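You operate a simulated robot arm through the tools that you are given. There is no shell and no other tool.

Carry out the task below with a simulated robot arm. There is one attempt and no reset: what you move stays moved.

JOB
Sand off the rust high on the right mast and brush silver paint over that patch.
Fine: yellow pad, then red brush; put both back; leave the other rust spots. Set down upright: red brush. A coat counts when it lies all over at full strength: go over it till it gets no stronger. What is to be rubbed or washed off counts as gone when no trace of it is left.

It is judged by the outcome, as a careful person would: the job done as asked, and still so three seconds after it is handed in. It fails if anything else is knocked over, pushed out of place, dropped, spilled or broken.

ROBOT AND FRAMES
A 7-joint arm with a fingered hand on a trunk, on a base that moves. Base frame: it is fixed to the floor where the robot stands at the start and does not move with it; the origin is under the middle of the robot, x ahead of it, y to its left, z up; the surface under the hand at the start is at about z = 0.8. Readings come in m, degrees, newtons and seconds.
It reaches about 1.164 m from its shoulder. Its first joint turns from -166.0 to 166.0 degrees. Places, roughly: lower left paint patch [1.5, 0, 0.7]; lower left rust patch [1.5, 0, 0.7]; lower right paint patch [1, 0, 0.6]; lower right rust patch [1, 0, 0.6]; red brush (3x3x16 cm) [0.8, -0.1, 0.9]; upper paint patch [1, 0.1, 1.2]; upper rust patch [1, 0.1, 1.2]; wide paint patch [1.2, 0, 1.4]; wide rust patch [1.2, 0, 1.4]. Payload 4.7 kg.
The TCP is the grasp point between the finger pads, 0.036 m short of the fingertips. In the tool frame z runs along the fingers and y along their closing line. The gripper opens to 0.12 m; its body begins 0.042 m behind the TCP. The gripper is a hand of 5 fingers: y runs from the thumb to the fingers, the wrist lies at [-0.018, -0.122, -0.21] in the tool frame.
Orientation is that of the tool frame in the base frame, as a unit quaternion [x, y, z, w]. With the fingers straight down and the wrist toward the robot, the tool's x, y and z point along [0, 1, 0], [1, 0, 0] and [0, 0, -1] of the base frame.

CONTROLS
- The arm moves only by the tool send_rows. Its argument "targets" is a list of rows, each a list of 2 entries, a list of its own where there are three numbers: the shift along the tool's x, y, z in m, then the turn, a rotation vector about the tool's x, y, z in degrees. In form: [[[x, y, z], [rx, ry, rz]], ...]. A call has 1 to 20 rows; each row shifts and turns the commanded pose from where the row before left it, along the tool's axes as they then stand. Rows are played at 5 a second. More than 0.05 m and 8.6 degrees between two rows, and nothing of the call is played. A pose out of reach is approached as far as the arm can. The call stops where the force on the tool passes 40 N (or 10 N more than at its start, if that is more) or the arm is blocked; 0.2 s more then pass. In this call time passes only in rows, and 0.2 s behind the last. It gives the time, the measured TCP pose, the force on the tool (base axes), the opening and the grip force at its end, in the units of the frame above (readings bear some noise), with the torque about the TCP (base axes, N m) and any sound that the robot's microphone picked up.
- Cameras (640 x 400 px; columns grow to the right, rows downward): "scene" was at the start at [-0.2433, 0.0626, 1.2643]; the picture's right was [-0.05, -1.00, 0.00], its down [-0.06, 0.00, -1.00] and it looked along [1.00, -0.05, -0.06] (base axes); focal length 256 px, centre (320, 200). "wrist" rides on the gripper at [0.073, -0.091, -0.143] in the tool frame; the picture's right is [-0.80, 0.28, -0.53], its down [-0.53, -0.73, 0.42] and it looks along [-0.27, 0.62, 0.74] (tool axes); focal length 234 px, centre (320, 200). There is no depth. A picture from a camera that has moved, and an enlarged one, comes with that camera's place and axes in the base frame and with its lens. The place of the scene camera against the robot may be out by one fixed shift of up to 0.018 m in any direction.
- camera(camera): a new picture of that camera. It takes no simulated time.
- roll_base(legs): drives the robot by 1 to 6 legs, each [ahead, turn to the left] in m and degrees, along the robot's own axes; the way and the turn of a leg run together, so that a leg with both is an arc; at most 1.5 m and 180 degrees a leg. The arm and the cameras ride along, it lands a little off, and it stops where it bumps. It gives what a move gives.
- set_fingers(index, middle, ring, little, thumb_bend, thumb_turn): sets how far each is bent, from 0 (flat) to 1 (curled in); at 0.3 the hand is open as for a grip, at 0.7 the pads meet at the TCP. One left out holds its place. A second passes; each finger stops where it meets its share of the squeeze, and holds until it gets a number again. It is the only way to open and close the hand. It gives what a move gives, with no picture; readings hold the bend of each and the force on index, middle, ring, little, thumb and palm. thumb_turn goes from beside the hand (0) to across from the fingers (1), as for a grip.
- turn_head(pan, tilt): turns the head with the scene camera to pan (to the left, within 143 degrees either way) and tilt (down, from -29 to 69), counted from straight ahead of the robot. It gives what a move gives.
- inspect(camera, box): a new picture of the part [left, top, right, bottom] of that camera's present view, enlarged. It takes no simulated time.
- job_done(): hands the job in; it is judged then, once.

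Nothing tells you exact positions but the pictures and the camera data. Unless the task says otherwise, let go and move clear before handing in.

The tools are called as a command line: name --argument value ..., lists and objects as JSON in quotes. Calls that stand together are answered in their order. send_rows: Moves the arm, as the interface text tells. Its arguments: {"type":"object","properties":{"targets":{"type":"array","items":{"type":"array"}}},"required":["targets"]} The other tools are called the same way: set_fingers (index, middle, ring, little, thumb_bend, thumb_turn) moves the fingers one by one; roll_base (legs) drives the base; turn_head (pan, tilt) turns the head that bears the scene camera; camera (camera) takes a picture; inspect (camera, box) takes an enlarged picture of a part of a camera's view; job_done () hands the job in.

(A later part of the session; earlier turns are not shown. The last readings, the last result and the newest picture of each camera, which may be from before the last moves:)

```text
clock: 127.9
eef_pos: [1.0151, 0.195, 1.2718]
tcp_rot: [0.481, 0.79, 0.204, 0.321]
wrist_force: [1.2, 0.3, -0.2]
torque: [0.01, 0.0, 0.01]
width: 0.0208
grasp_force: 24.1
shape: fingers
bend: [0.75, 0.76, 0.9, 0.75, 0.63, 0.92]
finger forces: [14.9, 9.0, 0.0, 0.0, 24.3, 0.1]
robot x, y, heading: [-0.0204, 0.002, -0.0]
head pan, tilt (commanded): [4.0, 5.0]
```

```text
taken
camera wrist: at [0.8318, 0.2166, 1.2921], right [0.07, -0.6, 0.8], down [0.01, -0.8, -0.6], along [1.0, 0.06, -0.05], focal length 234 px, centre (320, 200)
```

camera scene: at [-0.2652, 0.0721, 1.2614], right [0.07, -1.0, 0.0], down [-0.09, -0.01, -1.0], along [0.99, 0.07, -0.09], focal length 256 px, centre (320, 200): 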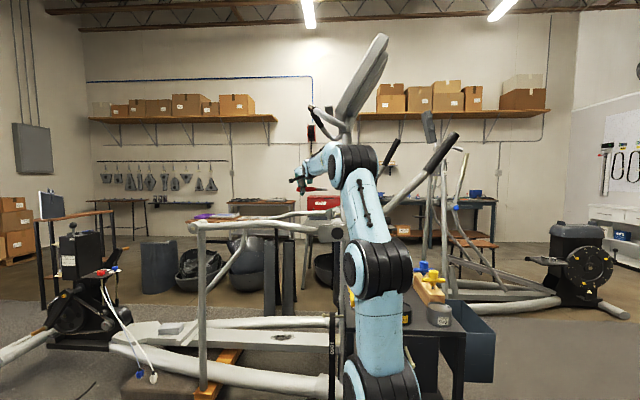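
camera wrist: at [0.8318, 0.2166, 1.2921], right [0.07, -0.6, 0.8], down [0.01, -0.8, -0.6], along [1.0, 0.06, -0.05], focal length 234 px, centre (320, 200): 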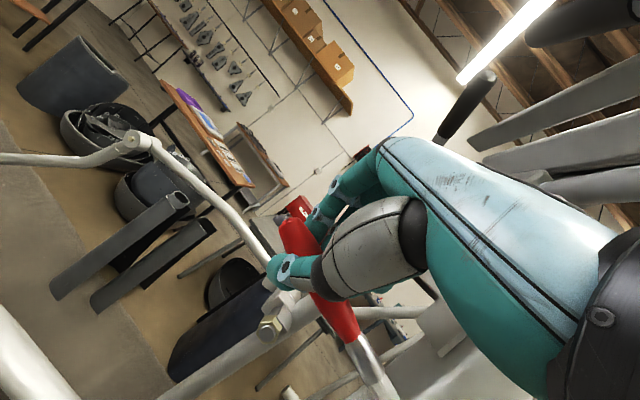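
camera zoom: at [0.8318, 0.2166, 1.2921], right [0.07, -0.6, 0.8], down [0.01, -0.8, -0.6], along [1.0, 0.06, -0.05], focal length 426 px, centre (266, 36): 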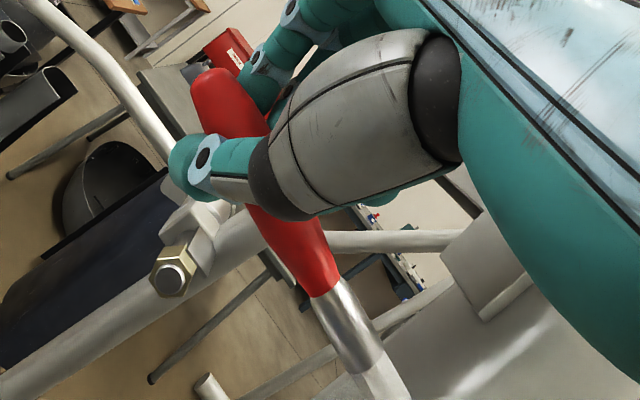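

The drag tilted the brush slightly in the grip, so I'll use only trailing strokes, lifting off before each return. I'll finish this upstroke, lift off and look at the effect.

send_rows --targets '[[[-0.0055, 0.0067, -0.0085], [0, 0, 0]], [[-0.0037, 0.0076, -0.0085], [0, 0, 0]]]'

inspect --camera "scene" --box '[290, 145, 360, 205]'

```text
clock: 128.5
eef_pos: [1.0148, 0.1932, 1.2962]
tcp_rot: [0.481, 0.79, 0.206, 0.319]
wrist_force: [-0.1, 2.4, 0.2]
torque: [0.17, 0.01, -0.02]
width: 0.0208
grasp_force: 23.9
shape: fingers
bend: [0.75, 0.76, 0.9, 0.75, 0.63, 0.91]
finger forces: [16.5, 7.0, 0.0, 0.0, 24.3, 0.1]
robot x, y, heading: [-0.0174, -0.0019, 0.2]
head pan, tilt (commanded): [4.0, 5.0]
```

```text
6.67 times, centred on (325, 175) of scene
camera zoom: at [-0.2648, 0.0722, 1.2615], right [0.07, -1.0, 0.0], down [-0.09, -0.01, -1.0], along [0.99, 0.07, -0.09], focal length 1707 px, centre (287, 367)
```

zoom: 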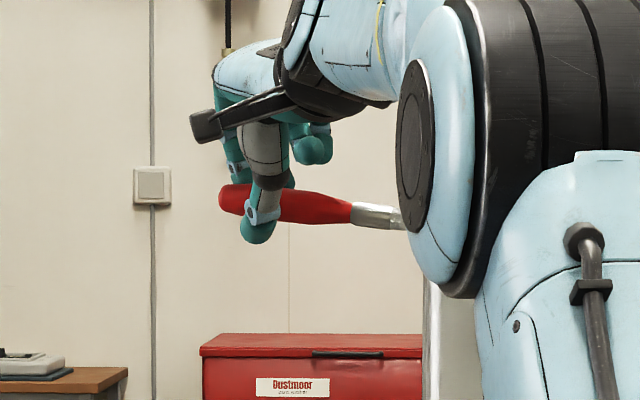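

Light trailing contact works at about 2 N. I'll back off and turn the camera to see what the stroke did.

send_rows --targets '[[[0.0267, 0.0136, 0.0005], [0, 0, 0]], [[0.0446, 0.0227, 0.0008], [0, 0, 0]], [[0.0158, -0.0299, -0.0334], [0, 0, 0]], [[0.0158, -0.0299, -0.0334], [0, 0, 0]], [[0.0158, -0.0299, -0.0334], [0, 0, 0]], [[0.0158, -0.0299, -0.0334], [0, 0, 0]], [[0.0158, -0.0299, -0.0334], [0, 0, 0]], [[0.0158, -0.0299, -0.0334], [0, 0, 0]], [[0, 0, 0], [2.62, -5.37, 6.04]], [[0, 0, 0], [2.62, -5.37, 6.04]], [[0, 0, 0], [2.62, -5.37, 6.04]], [[0, 0, 0], [2.62, -5.37, 6.04]], [[0, 0, 0], [2.62, -5.37, 6.04]], [[0, 0, 0], [2.62, -5.37, 6.04]], [[0, 0, 0], [2.62, -5.37, 6.04]]]'

camera --camera "wrist"

```text
clock: 131.7
eef_pos: [0.7282, 0.2734, 1.2946]
tcp_rot: [0.81, 0.447, 0.019, 0.379]
wrist_force: [-1.0, -0.2, 0.7]
torque: [0.05, -0.01, 0.07]
width: 0.0206
grasp_force: 23.5
shape: fingers
bend: [0.75, 0.76, 0.9, 0.75, 0.63, 0.92]
finger forces: [14.9, 8.8, 0.0, 0.0, 23.5, 0.1]
robot x, y, heading: [-0.0144, -0.0012, 0.2]
head pan, tilt (commanded): [4.0, 5.0]
```

```text
taken
camera wrist: at [0.6538, 0.4414, 1.3164], right [-0.48, -0.37, 0.8], down [-0.68, -0.42, -0.6], along [0.55, -0.83, -0.05], focal length 234 px, centre (320, 200)
```

wrist: 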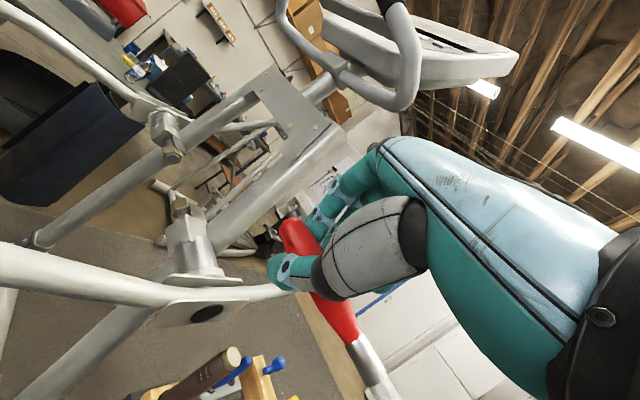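

inspect --camera "wrist" --box '[190, 130, 330, 260]'

inspect --camera "wrist" --box '[220, 160, 284, 210]'

```text
3.08 times, centred on (260, 195) of wrist
camera zoom: at [0.6538, 0.4414, 1.3164], right [-0.48, -0.37, 0.8], down [-0.68, -0.42, -0.6], along [0.55, -0.83, -0.05], focal length 720 px, centre (505, 215)
```

zoom: 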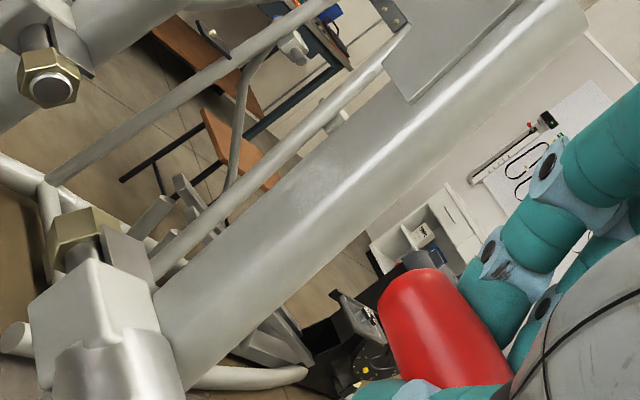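

```text
8.00 times, centred on (252, 185) of wrist
camera zoom: at [0.6538, 0.4414, 1.3164], right [-0.48, -0.37, 0.8], down [-0.68, -0.42, -0.6], along [0.55, -0.83, -0.05], focal length 1873 px, centre (864, 320)
```

zoom: 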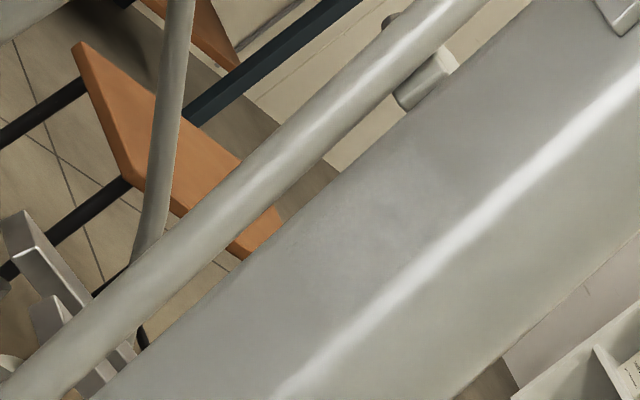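

inspect --camera "wrist" --box '[236, 172, 276, 197]'

inspect --camera "wrist" --box '[230, 150, 310, 200]'

```text
16.00 times, centred on (256, 184) of wrist
camera zoom: at [0.6538, 0.4414, 1.3164], right [-0.48, -0.37, 0.8], down [-0.68, -0.42, -0.6], along [0.55, -0.83, -0.05], focal length 3747 px, centre (1344, 448)
```

zoom: 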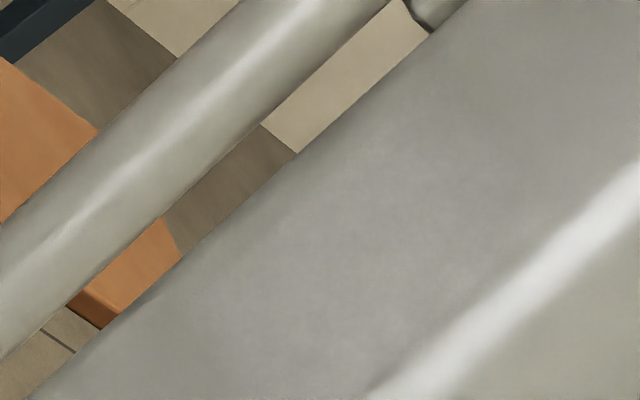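

```text
8.00 times, centred on (270, 175) of wrist
camera zoom: at [0.6538, 0.4414, 1.3164], right [-0.48, -0.37, 0.8], down [-0.68, -0.42, -0.6], along [0.55, -0.83, -0.05], focal length 1873 px, centre (720, 400)
```

zoom: 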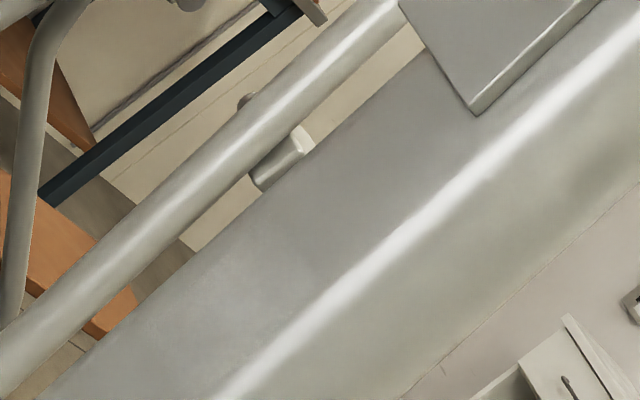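

Faint silver shows along the stroke, so the brush is painting. The coat needs many more passes, so I'll return to the brush pose and work in columns with light upward strokes.

send_rows --targets '[[[0, 0, 0], [-2.62, 5.37, -6.04]], [[0, 0, 0], [-2.62, 5.37, -6.04]], [[0, 0, 0], [-2.62, 5.37, -6.04]], [[0, 0, 0], [-2.62, 5.37, -6.04]], [[0, 0, 0], [-2.62, 5.37, -6.04]], [[0, 0, 0], [-2.62, 5.37, -6.04]], [[0, 0, 0], [-2.62, 5.37, -6.04]], [[-0.0148, 0.0094, 0.0384], [0, 0, 0]], [[-0.0148, 0.0094, 0.0384], [0, 0, 0]], [[-0.0148, 0.0094, 0.0384], [0, 0, 0]], [[-0.0148, 0.0094, 0.0384], [0, 0, 0]], [[-0.0148, 0.0094, 0.0384], [0, 0, 0]], [[-0.0148, 0.0094, 0.0384], [0, 0, 0]], [[-0.0148, 0.0094, 0.0384], [0, 0, 0]]]'

inspect --camera "scene" --box '[290, 160, 360, 220]'

```text
clock: 134.7
eef_pos: [0.9973, 0.2154, 1.1743]
tcp_rot: [0.481, 0.791, 0.203, 0.318]
wrist_force: [2.3, 0.5, 3.0]
torque: [-0.07, 0.32, 0.01]
width: 0.0206
grasp_force: 23.4
shape: fingers
bend: [0.75, 0.76, 0.9, 0.75, 0.63, 0.92]
finger forces: [14.5, 9.4, 0.0, 0.0, 23.2, 0.1]
robot x, y, heading: [-0.0227, -0.0032, 0.2]
head pan, tilt (commanded): [4.0, 5.0]
```

```text
6.67 times, centred on (325, 190) of scene
camera zoom: at [-0.2621, 0.0722, 1.2624], right [0.07, -1.0, 0.0], down [-0.09, -0.01, -1.0], along [0.99, 0.07, -0.09], focal length 1707 px, centre (287, 267)
```

zoom: 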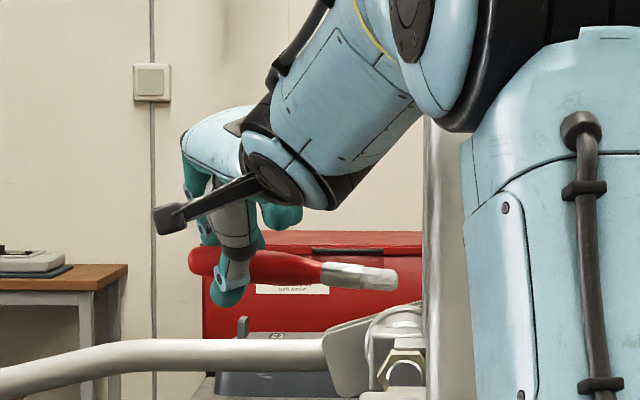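

send_rows --targets '[[[0, 0, 0], [0, 0, 0]]]'

camera --camera "scene"

camera --camera "wrist"

```text
clock: 135.1
eef_pos: [0.9934, 0.2143, 1.1777]
tcp_rot: [0.48, 0.791, 0.206, 0.319]
wrist_force: [0.2, 0.1, -0.3]
torque: [0.02, 0.0, -0.01]
width: 0.0206
grasp_force: 23.3
shape: fingers
bend: [0.75, 0.76, 0.9, 0.75, 0.63, 0.92]
finger forces: [14.4, 9.1, 0.1, 0.0, 23.2, 0.1]
robot x, y, heading: [-0.0244, -0.0025, 0.1]
head pan, tilt (commanded): [4.0, 5.0]
```

```text
taken
camera scene: at [-0.2647, 0.0722, 1.2615], right [0.07, -1.0, 0.0], down [-0.09, -0.01, -1.0], along [0.99, 0.07, -0.09], focal length 256 px, centre (320, 200)
```

scene: 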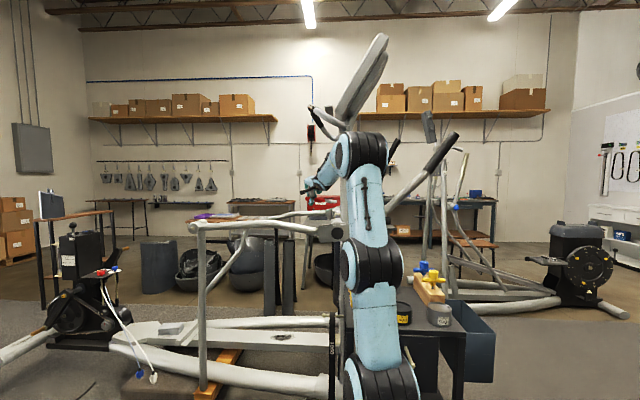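

```text
taken
camera wrist: at [0.8108, 0.2362, 1.198], right [0.07, -0.6, 0.8], down [0.01, -0.8, -0.6], along [1.0, 0.06, -0.05], focal length 234 px, centre (320, 200)
```

wrist: 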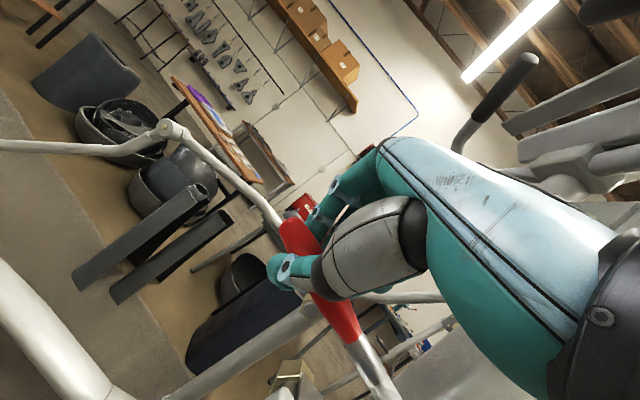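

Settled and free, with the tip 2 cm off the face at the bottom of column one. I'll press in and stroke upward.

send_rows --targets '[[[-0.0092, -0.0047, -0.0002], [0, 0, 0]], [[-0.0092, -0.0047, -0.0002], [0, 0, 0]], [[-0.00385, 0.0079, -0.0089], [0, 0, 0]], [[-0.00385, 0.0079, -0.0089], [0, 0, 0]], [[-0.00385, 0.0079, -0.0089], [0, 0, 0]], [[-0.00385, 0.0079, -0.0089], [0, 0, 0]], [[-0.00385, 0.0079, -0.0089], [0, 0, 0]]]'

inspect --camera "scene" --box '[290, 150, 360, 210]'

```text
clock: 136.7
eef_pos: [0.9932, 0.1947, 1.24]
tcp_rot: [0.481, 0.79, 0.205, 0.319]
wrist_force: [0.5, 0.9, -0.8]
torque: [0.01, -0.01, -0.02]
width: 0.0205
grasp_force: 23.7
shape: fingers
bend: [0.75, 0.76, 0.9, 0.75, 0.63, 0.92]
finger forces: [14.4, 9.0, 0.0, 0.0, 23.2, 0.0]
robot x, y, heading: [-0.0238, -0.0018, 0.1]
head pan, tilt (commanded): [4.0, 5.0]
```

```text
6.67 times, centred on (325, 180) of scene
camera zoom: at [-0.2647, 0.0722, 1.2615], right [0.07, -1.0, 0.0], down [-0.09, -0.01, -1.0], along [0.99, 0.07, -0.09], focal length 1707 px, centre (287, 333)
```

zoom: 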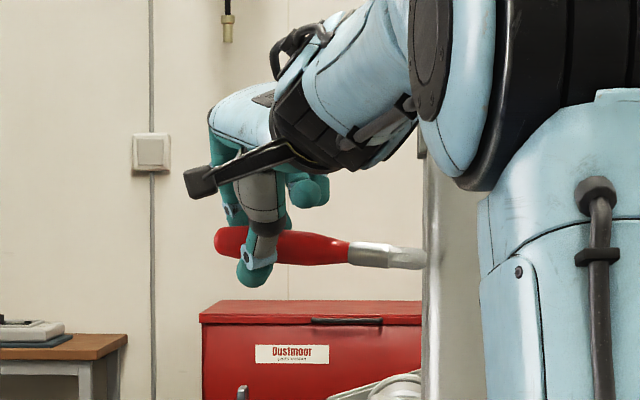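

send_rows --targets '[[[-0.0013, -0.0007, 0], [0, 0, 0]], [[-0.00385, 0.0079, -0.0089], [0, 0, 0]], [[-0.0043, 0.0077, -0.0089], [0, 0, 0]], [[-0.00385, 0.0079, -0.0089], [0, 0, 0]], [[-0.00385, 0.0079, -0.0089], [0, 0, 0]], [[-0.00385, 0.0079, -0.0089], [0, 0, 0]]]'

```text
clock: 138.1
eef_pos: [0.993, 0.193, 1.3024]
tcp_rot: [0.48, 0.791, 0.205, 0.318]
wrist_force: [-0.3, 0.3, -1.7]
torque: [0.01, 0.01, -0.05]
width: 0.0206
grasp_force: 22.9
shape: fingers
bend: [0.75, 0.76, 0.9, 0.75, 0.63, 0.92]
finger forces: [14.3, 9.1, 0.0, 0.0, 23.1, 0.0]
robot x, y, heading: [-0.0179, 0.0021, 0.6]
head pan, tilt (commanded): [4.0, 5.0]
```

send_rows --targets '[[[-0.0013, -0.0007, 0], [0, 0, 0]], [[-0.0013, -0.0007, 0], [0, 0, 0]]]'

inspect --camera "scene" --box '[290, 140, 360, 200]'

```text
clock: 138.7
eef_pos: [0.9947, 0.1896, 1.3031]
tcp_rot: [0.481, 0.79, 0.204, 0.321]
wrist_force: [-0.1, 0.6, 1.2]
torque: [-0.02, -0.02, -0.01]
width: 0.0207
grasp_force: 23.4
shape: fingers
bend: [0.75, 0.76, 0.9, 0.75, 0.63, 0.92]
finger forces: [14.3, 9.0, 0.1, 0.0, 23.2, 0.1]
robot x, y, heading: [-0.0229, 0.001, 0.1]
head pan, tilt (commanded): [4.0, 5.0]
```

```text
6.67 times, centred on (325, 170) of scene
camera zoom: at [-0.2648, 0.0722, 1.2615], right [0.07, -1.0, 0.0], down [-0.09, -0.01, -1.0], along [0.99, 0.07, -0.09], focal length 1707 px, centre (287, 400)
```

zoom: 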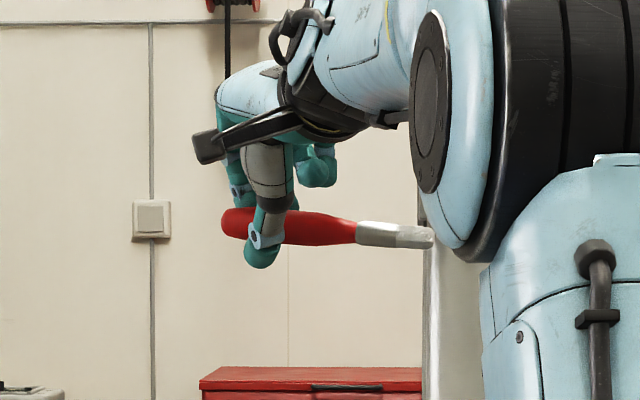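

That column passed just off the mast's near edge. I'll shift the columns about 7 mm deeper in x and start again from the bottom.

send_rows --targets '[[[0.0178, 0.009, 0.0003], [0, 0, 0]], [[0.0105, -0.022, 0.034], [0, 0, 0]], [[0.0128, -0.0263, 0.0296], [0, 0, 0]], [[0.0128, -0.0263, 0.0296], [0, 0, 0]], [[-0.0107, -0.0054, -0.0002], [0, 0, 0]], [[-0.0018, -0.0009, 0], [0, 0, 0]]]'

inspect --camera "scene" --box '[290, 160, 360, 220]'

```text
clock: 140.1
eef_pos: [1.001, 0.1846, 1.1767]
tcp_rot: [0.481, 0.791, 0.205, 0.319]
wrist_force: [-1.2, 0.7, -0.2]
torque: [0.01, 0.04, -0.1]
width: 0.0207
grasp_force: 23.7
shape: fingers
bend: [0.75, 0.76, 0.9, 0.75, 0.63, 0.91]
finger forces: [15.1, 8.3, 0.1, 0.0, 23.8, 0.1]
out of reach, approached as far as the arm can: row 1
robot x, y, heading: [-0.0194, 0.0003, 0.3]
head pan, tilt (commanded): [4.0, 5.0]
```

```text
6.67 times, centred on (325, 190) of scene
camera zoom: at [-0.2648, 0.0722, 1.2615], right [0.07, -1.0, 0.0], down [-0.09, -0.01, -1.0], along [0.99, 0.07, -0.09], focal length 1707 px, centre (287, 267)
```

zoom: 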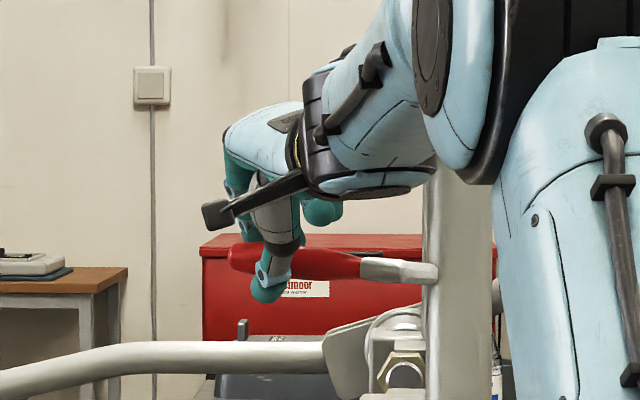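

send_rows --targets '[[[0.0178, 0.009, 0.0003], [0, 0, 0]], [[0.0134, 0.0068, 0.0002], [0, 0, 0]]]'

inspect --camera "wrist" --box '[280, 240, 440, 400]'

inspect --camera "scene" --box '[290, 160, 360, 220]'

```text
clock: 140.7
eef_pos: [1.0004, 0.2193, 1.1793]
tcp_rot: [0.481, 0.791, 0.204, 0.32]
wrist_force: [-0.5, -0.4, -0.2]
torque: [0.02, 0.02, 0.04]
width: 0.0208
grasp_force: 23.2
shape: fingers
bend: [0.75, 0.76, 0.9, 0.75, 0.63, 0.92]
finger forces: [14.1, 9.4, 0.0, 0.0, 23.0, 0.0]
robot x, y, heading: [-0.0213, -0.0007, 0.2]
head pan, tilt (commanded): [4.0, 5.0]
```

```text
2.50 times, centred on (360, 320) of wrist
camera zoom: at [0.8176, 0.2414, 1.1995], right [0.07, -0.6, 0.8], down [0.01, -0.8, -0.6], along [1.0, 0.06, -0.05], focal length 585 px, centre (220, -100)
```

zoom: 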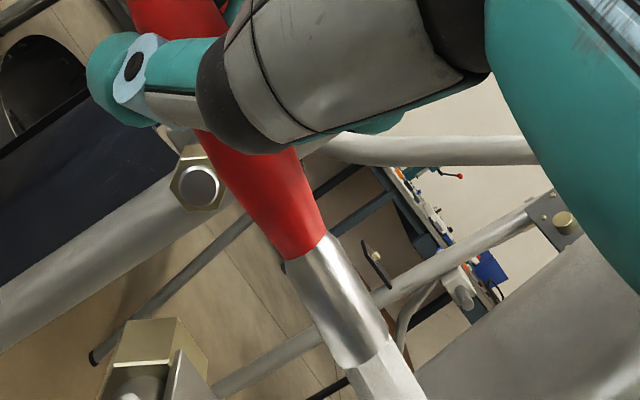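

```text
6.67 times, centred on (325, 190) of scene
camera zoom: at [-0.2648, 0.0722, 1.2615], right [0.07, -1.0, 0.0], down [-0.09, -0.01, -1.0], along [0.99, 0.07, -0.09], focal length 1707 px, centre (287, 267)
```

zoom: 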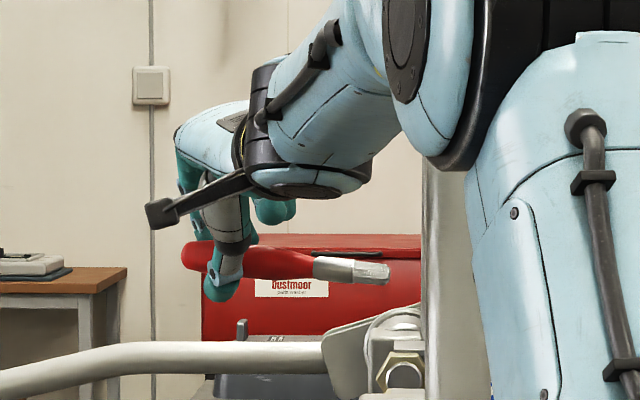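

Working out the tip again, its x offset is only about +3 mm now, so the columns should run from TCP x ≈ 1.010 to 1.048. I'll set up the first one and find contact.

send_rows --targets '[[[-0.0036, 0.0069, 0.0077], [0, 0, 0]], [[-0.0169, -0.0086, -0.0003], [0, 0, 0]], [[-0.0018, -0.0009, 0], [0, 0, 0]]]'

```text
clock: 141.5
eef_pos: [1.0114, 0.1978, 1.1799]
tcp_rot: [0.481, 0.791, 0.205, 0.319]
wrist_force: [0.8, -0.2, -0.3]
torque: [0.01, 0.04, -0.01]
width: 0.0207
grasp_force: 23.4
shape: fingers
bend: [0.75, 0.76, 0.9, 0.75, 0.63, 0.92]
finger forces: [14.1, 9.3, 0.1, 0.0, 22.9, 0.1]
robot x, y, heading: [-0.0185, -0.0011, 0.2]
head pan, tilt (commanded): [4.0, 5.0]
```

send_rows --targets '[[[-0.0018, -0.0009, 0], [0, 0, 0]], [[-0.0013, -0.0007, 0], [0, 0, 0]]]'

inspect --camera "scene" --box '[310, 170, 350, 210]'

```text
clock: 142.1
eef_pos: [1.012, 0.1946, 1.1788]
tcp_rot: [0.481, 0.79, 0.205, 0.319]
wrist_force: [-1.8, 1.0, 0.1]
torque: [-0.01, 0.0, 0.01]
width: 0.0206
grasp_force: 24.0
shape: fingers
bend: [0.75, 0.76, 0.9, 0.75, 0.63, 0.92]
finger forces: [14.2, 9.3, 0.0, 0.1, 23.1, 0.0]
robot x, y, heading: [-0.0229, -0.0041, -0.1]
head pan, tilt (commanded): [4.0, 5.0]
```

```text
10.00 times, centred on (330, 190) of scene
camera zoom: at [-0.2648, 0.0722, 1.2615], right [0.07, -1.0, 0.0], down [-0.09, -0.01, -1.0], along [0.99, 0.07, -0.09], focal length 2561 px, centre (220, 300)
```

zoom: 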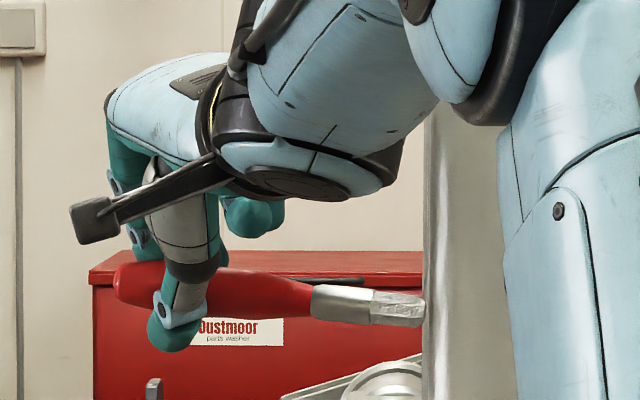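

send_rows --targets '[[[-0.0011, -0.0006, 0], [0, 0, 0]], [[-0.00385, 0.0079, -0.0089], [0, 0, 0]], [[-0.00385, 0.0079, -0.0089], [0, 0, 0]], [[-0.00385, 0.0079, -0.0089], [0, 0, 0]]]'

inspect --camera "scene" --box '[310, 160, 350, 200]'

```text
clock: 143.1
eef_pos: [1.0114, 0.1949, 1.2166]
tcp_rot: [0.481, 0.791, 0.205, 0.319]
wrist_force: [1.4, 0.3, -2.2]
torque: [0.0, -0.02, 0.0]
width: 0.0206
grasp_force: 23.1
shape: fingers
bend: [0.75, 0.76, 0.9, 0.75, 0.63, 0.92]
finger forces: [14.1, 9.5, 0.0, 0.1, 22.8, 0.0]
robot x, y, heading: [-0.024, 0.0003, 0.1]
head pan, tilt (commanded): [4.0, 5.0]
```

```text
10.00 times, centred on (330, 180) of scene
camera zoom: at [-0.2647, 0.0722, 1.2615], right [0.07, -1.0, 0.0], down [-0.09, -0.01, -1.0], along [0.99, 0.07, -0.09], focal length 2561 px, centre (220, 400)
```

zoom: 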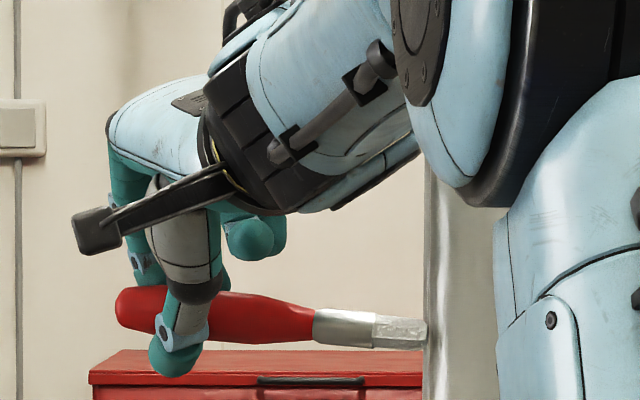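

send_rows --targets '[[[0.0027, 0.0014, 0], [0, 0, 0]], [[-0.0045, 0.0085, 0.0095], [0, 0, 0]], [[-0.0027, -0.0014, 0], [0, 0, 0]], [[-0.0009, -0.0005, 0], [0, 0, 0]]]'

```text
clock: 144.1
eef_pos: [1.0251, 0.1946, 1.2148]
tcp_rot: [0.48, 0.791, 0.205, 0.319]
wrist_force: [-0.3, 2.3, -1.0]
torque: [0.12, -0.04, 0.03]
width: 0.0206
grasp_force: 23.0
shape: fingers
bend: [0.75, 0.76, 0.9, 0.75, 0.63, 0.92]
finger forces: [14.4, 8.9, 0.0, 0.0, 22.8, 0.0]
robot x, y, heading: [-0.0169, -0.0024, 0.1]
head pan, tilt (commanded): [4.0, 5.0]
```

Contact at 2.3 N on the flat part. I'll stroke up this column, then lift off and repeat it over the full height.

send_rows --targets '[[[-0.00385, 0.0079, -0.0089], [0, 0, 0]], [[-0.00385, 0.0079, -0.0089], [0, 0, 0]], [[-0.00385, 0.0079, -0.0089], [0, 0, 0]], [[-0.00385, 0.0079, -0.0089], [0, 0, 0]], [[-0.00385, 0.0079, -0.0089], [0, 0, 0]], [[-0.00385, 0.0079, -0.0089], [0, 0, 0]], [[-0.00385, 0.0079, -0.0089], [0, 0, 0]]]'

inspect --camera "scene" --box '[300, 140, 360, 190]'

```text
clock: 145.7
eef_pos: [1.0244, 0.194, 1.3035]
tcp_rot: [0.481, 0.791, 0.204, 0.319]
wrist_force: [0.4, 1.7, -2.0]
torque: [0.16, 0.0, -0.02]
width: 0.0205
grasp_force: 23.5
shape: fingers
bend: [0.75, 0.76, 0.9, 0.75, 0.63, 0.91]
finger forces: [15.7, 7.8, 0.1, 0.1, 24.5, 0.0]
robot x, y, heading: [-0.0229, 0.0001, 0.3]
head pan, tilt (commanded): [4.0, 5.0]
```

```text
8.00 times, centred on (330, 165) of scene
camera zoom: at [-0.2647, 0.0723, 1.2615], right [0.07, -1.0, 0.0], down [-0.09, -0.01, -1.0], along [0.99, 0.07, -0.09], focal length 2049 px, centre (240, 480)
```

zoom: 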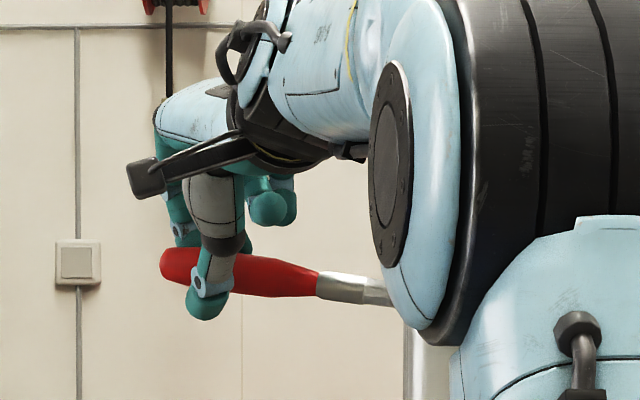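

Light contact held all the way up. I'll repeat this column over its full height.

send_rows --targets '[[[0.0169, -0.0072, 0.0144], [0, 0, 0]], [[0.0109, -0.0224, 0.0252], [0, 0, 0]], [[0.0109, -0.0224, 0.0252], [0, 0, 0]], [[0.0109, -0.0224, 0.0252], [0, 0, 0]], [[-0.0107, -0.0054, -0.0002], [0, 0, 0]], [[-0.0049, 0.01, -0.0112], [0, 0, 0]], [[-0.0049, 0.01, -0.0112], [0, 0, 0]], [[-0.0049, 0.01, -0.0112], [0, 0, 0]], [[-0.0049, 0.01, -0.0112], [0, 0, 0]], [[-0.0049, 0.01, -0.0112], [0, 0, 0]], [[-0.0049, 0.01, -0.0112], [0, 0, 0]], [[-0.0049, 0.01, -0.0112], [0, 0, 0]], [[-0.0049, 0.01, -0.0112], [0, 0, 0]]]'

inspect --camera "scene" --box '[300, 140, 360, 190]'

```text
clock: 148.5
eef_pos: [1.0253, 0.1927, 1.3031]
tcp_rot: [0.481, 0.791, 0.205, 0.319]
wrist_force: [0.7, 1.0, 0.4]
torque: [0.04, -0.06, -0.03]
width: 0.0199
grasp_force: 23.4
shape: fingers
bend: [0.75, 0.76, 0.9, 0.75, 0.64, 0.91]
finger forces: [13.8, 9.0, 0.1, 0.0, 23.7, 0.1]
robot x, y, heading: [-0.0221, -0.0007, 0.2]
head pan, tilt (commanded): [4.0, 5.0]
```

```text
8.00 times, centred on (330, 165) of scene
camera zoom: at [-0.2647, 0.0722, 1.2615], right [0.07, -1.0, 0.0], down [-0.09, -0.01, -1.0], along [0.99, 0.07, -0.09], focal length 2049 px, centre (240, 480)
```

zoom: 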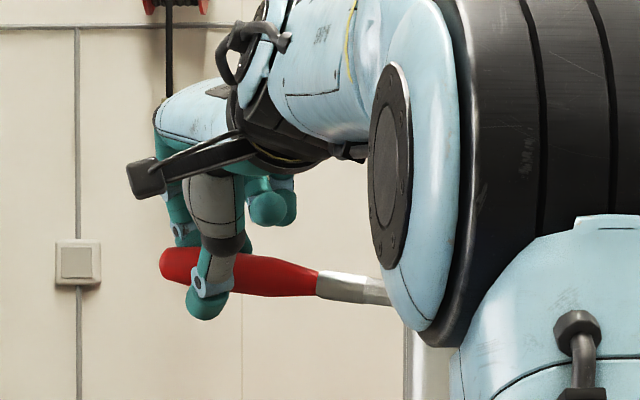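

inspect --camera "scene" --box '[335, 168, 355, 184]'

inspect --camera "wrist" --box '[330, 330, 430, 400]'

```text
16.00 times, centred on (345, 176) of scene
camera zoom: at [-0.2647, 0.0722, 1.2615], right [0.07, -1.0, 0.0], down [-0.09, -0.01, -1.0], along [0.99, 0.07, -0.09], focal length 4098 px, centre (-80, 584)
```

zoom: 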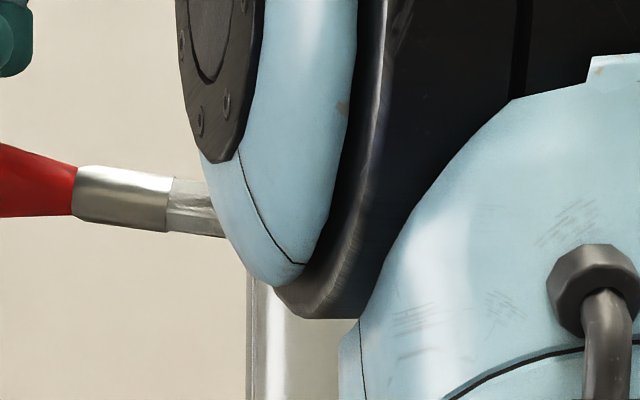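

```text
5.71 times, centred on (380, 365) of wrist
camera zoom: at [0.8427, 0.2149, 1.3242], right [0.08, -0.6, 0.8], down [0.01, -0.8, -0.6], along [1.0, 0.06, -0.05], focal length 1338 px, centre (-23, -743)
```

zoom: 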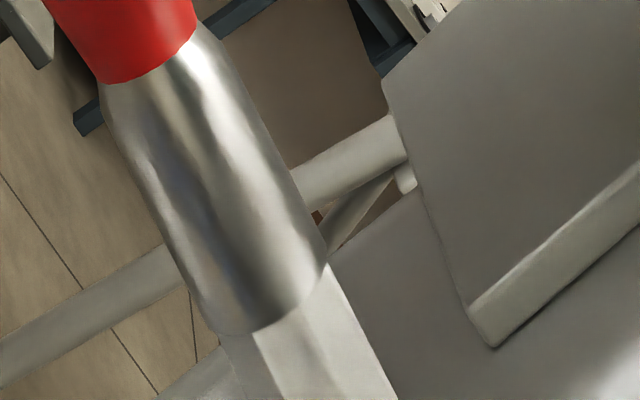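

The bristles still carry silver paint. I'll go on to the next column with slightly more pressure.

send_rows --targets '[[[0.0169, -0.0072, 0.0144], [0, 0, 0]], [[0.0082, -0.0174, 0.0308], [0, 0, 0]], [[0.0109, -0.0224, 0.0252], [0, 0, 0]], [[0.0109, -0.0224, 0.0252], [0, 0, 0]], [[-0.0118, -0.006, -0.0002], [0, 0, 0]], [[-0.0049, 0.01, -0.0112], [0, 0, 0]], [[-0.0049, 0.01, -0.0112], [0, 0, 0]], [[-0.0049, 0.01, -0.0112], [0, 0, 0]], [[-0.0049, 0.01, -0.0112], [0, 0, 0]], [[-0.0049, 0.01, -0.0112], [0, 0, 0]], [[-0.0049, 0.01, -0.0112], [0, 0, 0]], [[-0.0049, 0.01, -0.0112], [0, 0, 0]], [[-0.0049, 0.01, -0.0112], [0, 0, 0]]]'

```text
clock: 151.3
eef_pos: [1.0342, 0.1931, 1.3035]
tcp_rot: [0.481, 0.79, 0.204, 0.32]
wrist_force: [-0.1, 2.2, -0.6]
torque: [0.1, 0.02, -0.02]
width: 0.0194
grasp_force: 23.7
shape: fingers
bend: [0.75, 0.76, 0.9, 0.75, 0.64, 0.91]
finger forces: [14.8, 8.0, 0.0, 0.0, 24.7, 0.0]
robot x, y, heading: [-0.0189, -0.0043, 0.0]
head pan, tilt (commanded): [4.0, 5.0]
```

send_rows --targets '[[[0.0169, -0.0072, 0.0144], [0, 0, 0]], [[0.0082, -0.0174, 0.0308], [0, 0, 0]], [[0.0109, -0.0224, 0.0252], [0, 0, 0]], [[0.0109, -0.0224, 0.0252], [0, 0, 0]], [[-0.0111, -0.0057, -0.0002], [0, 0, 0]], [[-0.0049, 0.01, -0.0112], [0, 0, 0]], [[-0.0049, 0.01, -0.0112], [0, 0, 0]], [[-0.0049, 0.01, -0.0112], [0, 0, 0]], [[-0.0049, 0.01, -0.0112], [0, 0, 0]], [[-0.0049, 0.01, -0.0112], [0, 0, 0]], [[-0.0049, 0.01, -0.0112], [0, 0, 0]], [[-0.0049, 0.01, -0.0112], [0, 0, 0]], [[-0.0049, 0.01, -0.0112], [0, 0, 0]]]'

inspect --camera "scene" --box '[300, 140, 360, 190]'

```text
clock: 154.1
eef_pos: [1.0419, 0.1912, 1.3021]
tcp_rot: [0.481, 0.79, 0.205, 0.32]
wrist_force: [1.0, 2.0, -1.3]
torque: [0.18, 0.02, 0.01]
width: 0.0196
grasp_force: 23.6
shape: fingers
bend: [0.75, 0.76, 0.9, 0.75, 0.64, 0.91]
finger forces: [15.4, 7.2, 0.1, 0.1, 24.7, 0.0]
robot x, y, heading: [-0.0243, 0.0, 0.4]
head pan, tilt (commanded): [4.0, 5.0]
```

```text
8.00 times, centred on (330, 165) of scene
camera zoom: at [-0.2647, 0.0724, 1.2615], right [0.07, -1.0, 0.0], down [-0.09, -0.01, -1.0], along [0.99, 0.07, -0.09], focal length 2049 px, centre (240, 480)
```

zoom: 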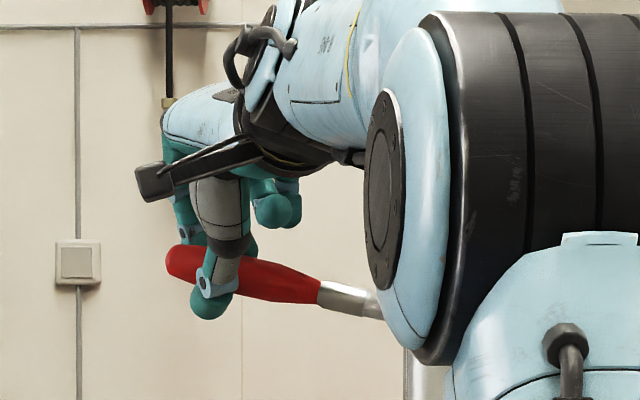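

Three columns now have a pass. The brush is gradually tilting in the grip, so I'll stop and look at the coat before going on.

send_rows --targets '[[[0.0267, 0.0136, 0.0005], [0, 0, 0]], [[0.0446, 0.0227, 0.0008], [0, 0, 0]], [[0.0158, -0.0299, -0.0334], [0, 0, 0]], [[0.0158, -0.0299, -0.0334], [0, 0, 0]], [[0.0158, -0.0299, -0.0334], [0, 0, 0]], [[0.0158, -0.0299, -0.0334], [0, 0, 0]], [[0.0158, -0.0299, -0.0334], [0, 0, 0]], [[0.0158, -0.0299, -0.0334], [0, 0, 0]], [[0, 0, 0], [2.62, -5.37, 6.04]], [[0, 0, 0], [2.62, -5.37, 6.04]], [[0, 0, 0], [2.62, -5.37, 6.04]], [[0, 0, 0], [2.62, -5.37, 6.04]], [[0, 0, 0], [2.62, -5.37, 6.04]], [[0, 0, 0], [2.62, -5.37, 6.04]], [[0, 0, 0], [2.62, -5.37, 6.04]]]'

inspect --camera "wrist" --box '[220, 140, 320, 220]'

inspect --camera "wrist" --box '[230, 165, 286, 205]'

camera --camera "wrist"

```text
clock: 157.3
eef_pos: [0.8457, 0.1965, 1.2622]
tcp_rot: [0.776, 0.494, 0.078, 0.384]
wrist_force: [-0.4, 0.1, -0.2]
torque: [0.08, 0.01, 0.02]
width: 0.0187
grasp_force: 21.8
shape: fingers
bend: [0.75, 0.76, 0.9, 0.75, 0.64, 0.91]
finger forces: [12.9, 9.0, 0.0, 0.0, 21.9, 0.0]
out of reach, approached as far as the arm can: row 1, 2, 3, 4, 5, 6, 7, 8, 9
robot x, y, heading: [-0.0215, 0.0029, 0.1]
head pan, tilt (commanded): [4.0, 5.0]
```

```text
5.00 times, centred on (270, 180) of wrist
camera zoom: at [0.7452, 0.3507, 1.2802], right [-0.47, -0.45, 0.76], down [-0.57, -0.5, -0.65], along [0.68, -0.74, -0.03], focal length 1171 px, centre (570, 300)
```

zoom: 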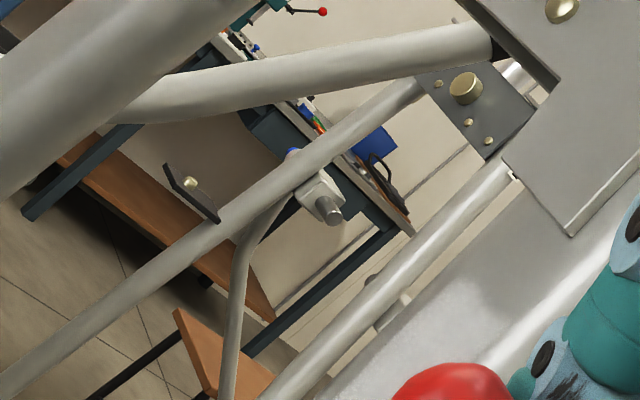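

```text
10.00 times, centred on (258, 185) of wrist
camera zoom: at [0.7452, 0.3507, 1.2802], right [-0.47, -0.45, 0.76], down [-0.57, -0.5, -0.65], along [0.68, -0.74, -0.03], focal length 2342 px, centre (940, 350)
```

zoom: 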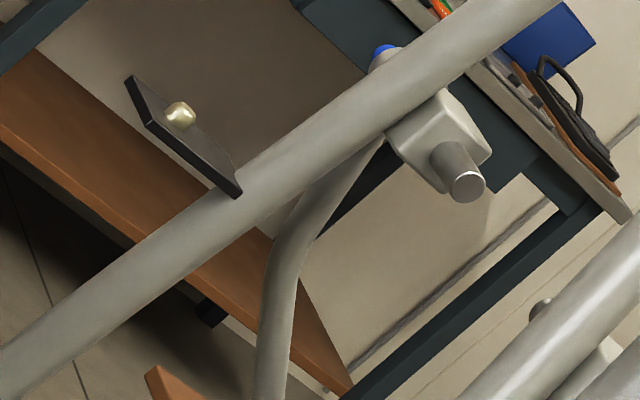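

```text
taken
camera wrist: at [0.7452, 0.3507, 1.2802], right [-0.47, -0.45, 0.76], down [-0.57, -0.5, -0.65], along [0.68, -0.74, -0.03], focal length 234 px, centre (320, 200)
```

wrist: 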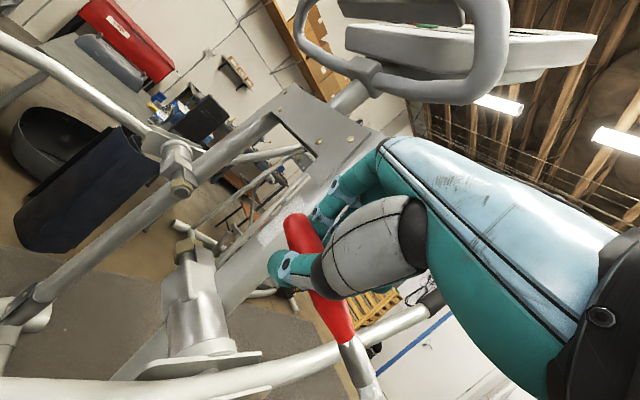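

The coat is now clearly visible as a whitish silver area. I'll move back a little for an unobstructed view.

send_rows --targets '[[[0.0017, -0.021, -0.0319], [0, 0, 0]], [[0.0017, -0.021, -0.0319], [0, 0, 0]], [[0.0017, -0.021, -0.0319], [0, 0, 0]], [[0.0017, -0.021, -0.0319], [0, 0, 0]]]'

camera --camera "wrist"

inspect --camera "wrist" --box '[200, 140, 320, 230]'

```text
clock: 158.3
eef_pos: [0.7262, 0.2853, 1.2907]
tcp_rot: [0.776, 0.495, 0.076, 0.384]
wrist_force: [0.3, -0.1, -0.5]
torque: [0.0, 0.0, -0.02]
width: 0.0183
grasp_force: 22.0
shape: fingers
bend: [0.75, 0.76, 0.9, 0.75, 0.65, 0.91]
finger forces: [12.7, 9.2, 0.0, 0.1, 21.9, 0.0]
robot x, y, heading: [-0.019, -0.0016, -0.1]
head pan, tilt (commanded): [4.0, 5.0]
```

```text
taken
camera wrist: at [0.6258, 0.4403, 1.3094], right [-0.46, -0.45, 0.76], down [-0.57, -0.5, -0.65], along [0.68, -0.74, -0.03], focal length 234 px, centre (320, 200)
```

wrist: 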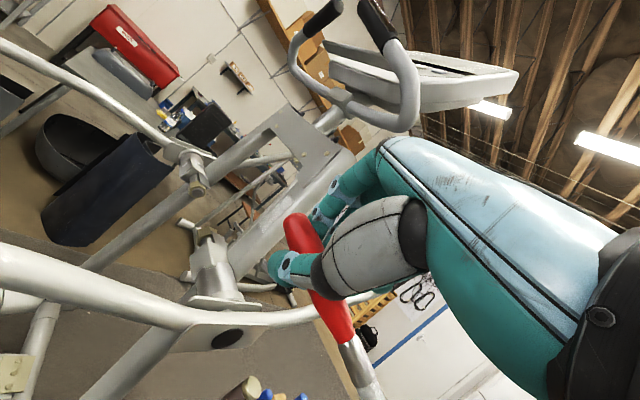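

```text
4.44 times, centred on (260, 185) of wrist
camera zoom: at [0.6258, 0.4403, 1.3094], right [-0.46, -0.45, 0.76], down [-0.57, -0.5, -0.65], along [0.68, -0.74, -0.03], focal length 1041 px, centre (587, 267)
```

zoom: 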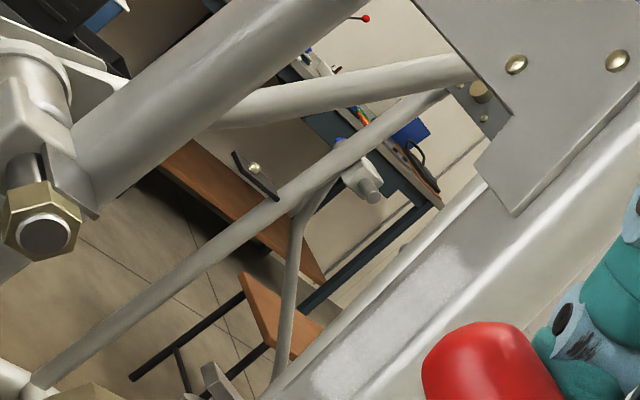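

send_rows --targets '[[[0, 0, 0], [2.1, -5.4, 5.5]], [[0, 0, 0], [2.1, -5.4, 5.5]]]'

camera --camera "wrist"

inspect --camera "wrist" --box '[190, 130, 310, 220]'

```text
clock: 158.9
eef_pos: [0.7262, 0.286, 1.2927]
tcp_rot: [0.837, 0.383, 0.023, 0.391]
wrist_force: [-1.5, -0.6, 0.0]
torque: [0.08, 0.03, 0.07]
width: 0.0183
grasp_force: 21.4
shape: fingers
bend: [0.75, 0.76, 0.9, 0.75, 0.65, 0.91]
finger forces: [12.6, 9.2, 0.1, 0.1, 21.8, 0.0]
robot x, y, heading: [-0.0241, 0.0024, 0.0]
head pan, tilt (commanded): [4.0, 5.0]
```

```text
taken
camera wrist: at [0.6713, 0.4618, 1.3107], right [-0.57, -0.31, 0.76], down [-0.69, -0.33, -0.65], along [0.45, -0.89, -0.03], focal length 234 px, centre (320, 200)
```

wrist: 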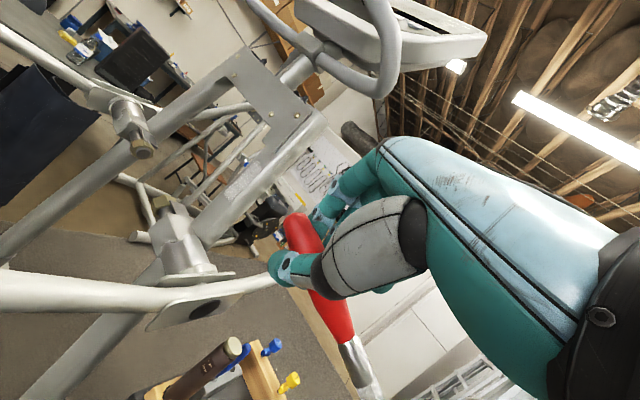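

```text
4.44 times, centred on (250, 175) of wrist
camera zoom: at [0.6713, 0.4618, 1.3107], right [-0.57, -0.31, 0.76], down [-0.69, -0.33, -0.65], along [0.45, -0.89, -0.03], focal length 1041 px, centre (631, 311)
```

zoom: 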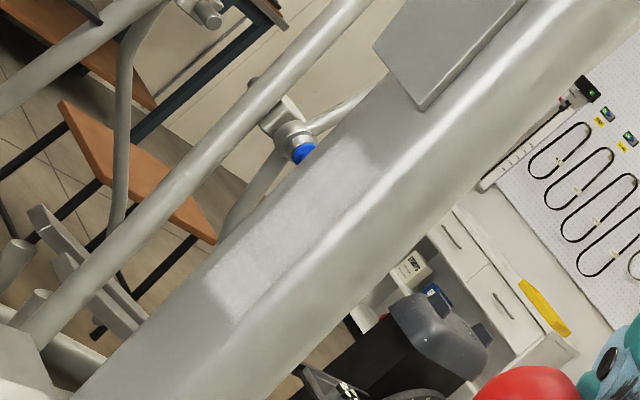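

The silver coat shows as a clear rectangle on the face. I'll zoom in to judge how even and strong it is.

inspect --camera "wrist" --box '[225, 155, 289, 205]'

inspect --camera "wrist" --box '[232, 178, 264, 203]'

inspect --camera "wrist" --box '[252, 158, 284, 183]'

```text
8.00 times, centred on (257, 180) of wrist
camera zoom: at [0.6713, 0.4618, 1.3107], right [-0.57, -0.31, 0.76], down [-0.69, -0.33, -0.65], along [0.45, -0.89, -0.03], focal length 1873 px, centre (824, 360)
```

zoom: 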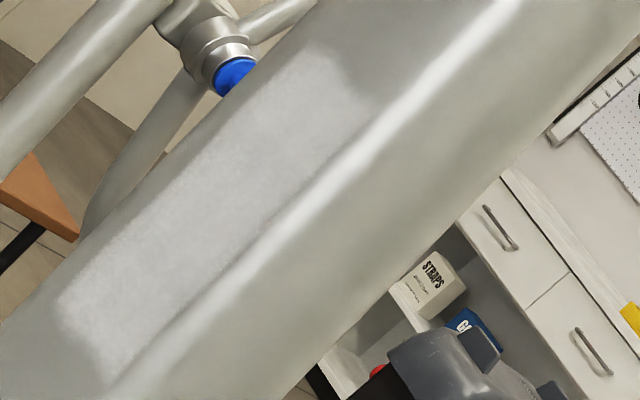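

```text
16.00 times, centred on (248, 190) of wrist
camera zoom: at [0.6713, 0.4618, 1.3107], right [-0.57, -0.31, 0.76], down [-0.69, -0.33, -0.65], along [0.45, -0.89, -0.03], focal length 3747 px, centre (1472, 352)
```

zoom: 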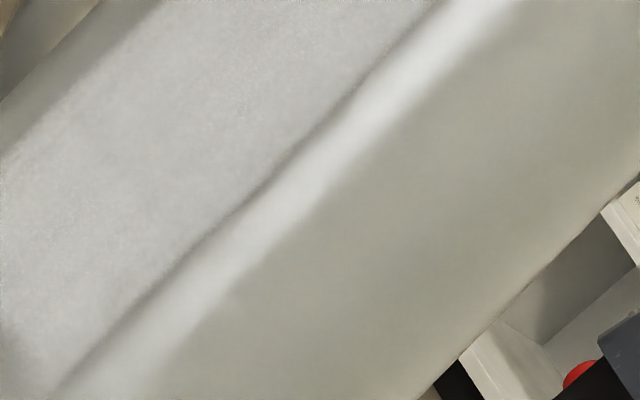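

```text
16.00 times, centred on (268, 170) of wrist
camera zoom: at [0.6713, 0.4618, 1.3107], right [-0.57, -0.31, 0.76], down [-0.69, -0.33, -0.65], along [0.45, -0.89, -0.03], focal length 3747 px, centre (1152, 672)
```

zoom: 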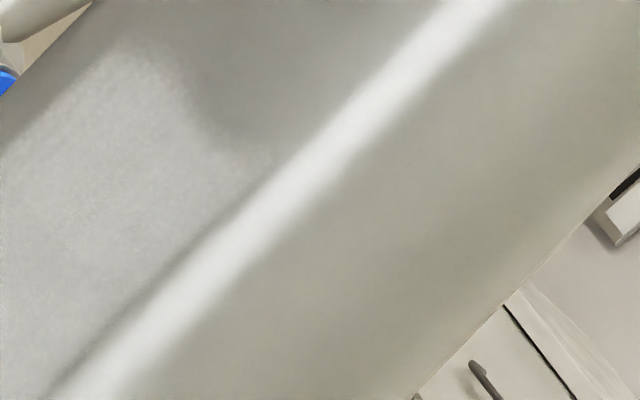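

The painted area runs about z 1.145–1.244, and its top end and near edge still need paint. I'll turn the hand so the brush trails on downward strokes, which also undoes the tilt, and work from the near edge.

send_rows --targets '[[[0, 0, 0], [-2.38, 2.86, -6.84]], [[0, 0, 0], [-2.38, 2.86, -6.84]], [[0, 0, 0], [-2.38, 2.86, -6.84]], [[0, 0, 0], [-2.38, 2.86, -6.84]], [[0, 0, 0], [-2.38, 2.86, -6.84]], [[0, 0, 0], [-2.38, 2.86, -6.84]], [[0, 0, 0], [-2.38, 2.86, -6.84]], [[0, 0, 0], [-2.38, 2.86, -6.84]], [[0, 0, 0], [-2.38, 2.86, -6.84]], [[-0.0185, 0.0171, 0.0332], [0, 0, 0]], [[-0.0185, 0.0171, 0.0332], [0, 0, 0]], [[-0.0185, 0.0171, 0.0332], [0, 0, 0]], [[-0.0185, 0.0171, 0.0332], [0, 0, 0]], [[-0.0185, 0.0171, 0.0332], [0, 0, 0]], [[-0.0185, 0.0171, 0.0332], [0, 0, 0]]]'

inspect --camera "scene" --box '[290, 145, 360, 205]'

```text
clock: 162.1
eef_pos: [0.9676, 0.2248, 1.2687]
tcp_rot: [0.418, 0.814, 0.066, 0.398]
wrist_force: [-0.3, 0.6, 1.1]
torque: [0.02, 0.03, -0.03]
width: 0.018
grasp_force: 22.2
shape: fingers
bend: [0.75, 0.76, 0.9, 0.75, 0.65, 0.91]
finger forces: [12.5, 9.4, 0.0, 0.0, 21.8, 0.0]
robot x, y, heading: [-0.0194, 0.0023, 0.5]
head pan, tilt (commanded): [4.0, 5.0]
```

```text
6.67 times, centred on (325, 175) of scene
camera zoom: at [-0.2652, 0.0722, 1.2615], right [0.07, -1.0, 0.0], down [-0.09, -0.01, -1.0], along [0.99, 0.07, -0.09], focal length 1707 px, centre (287, 367)
```

zoom: 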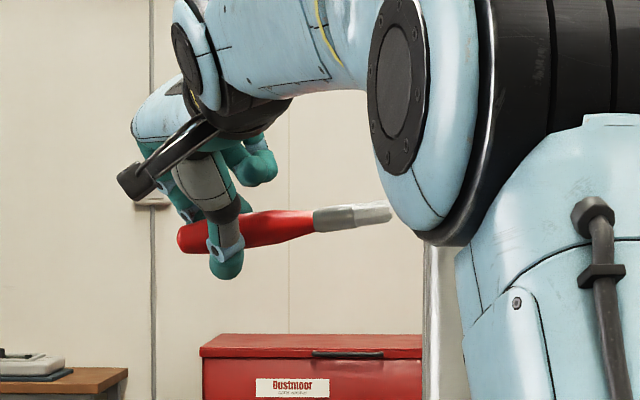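

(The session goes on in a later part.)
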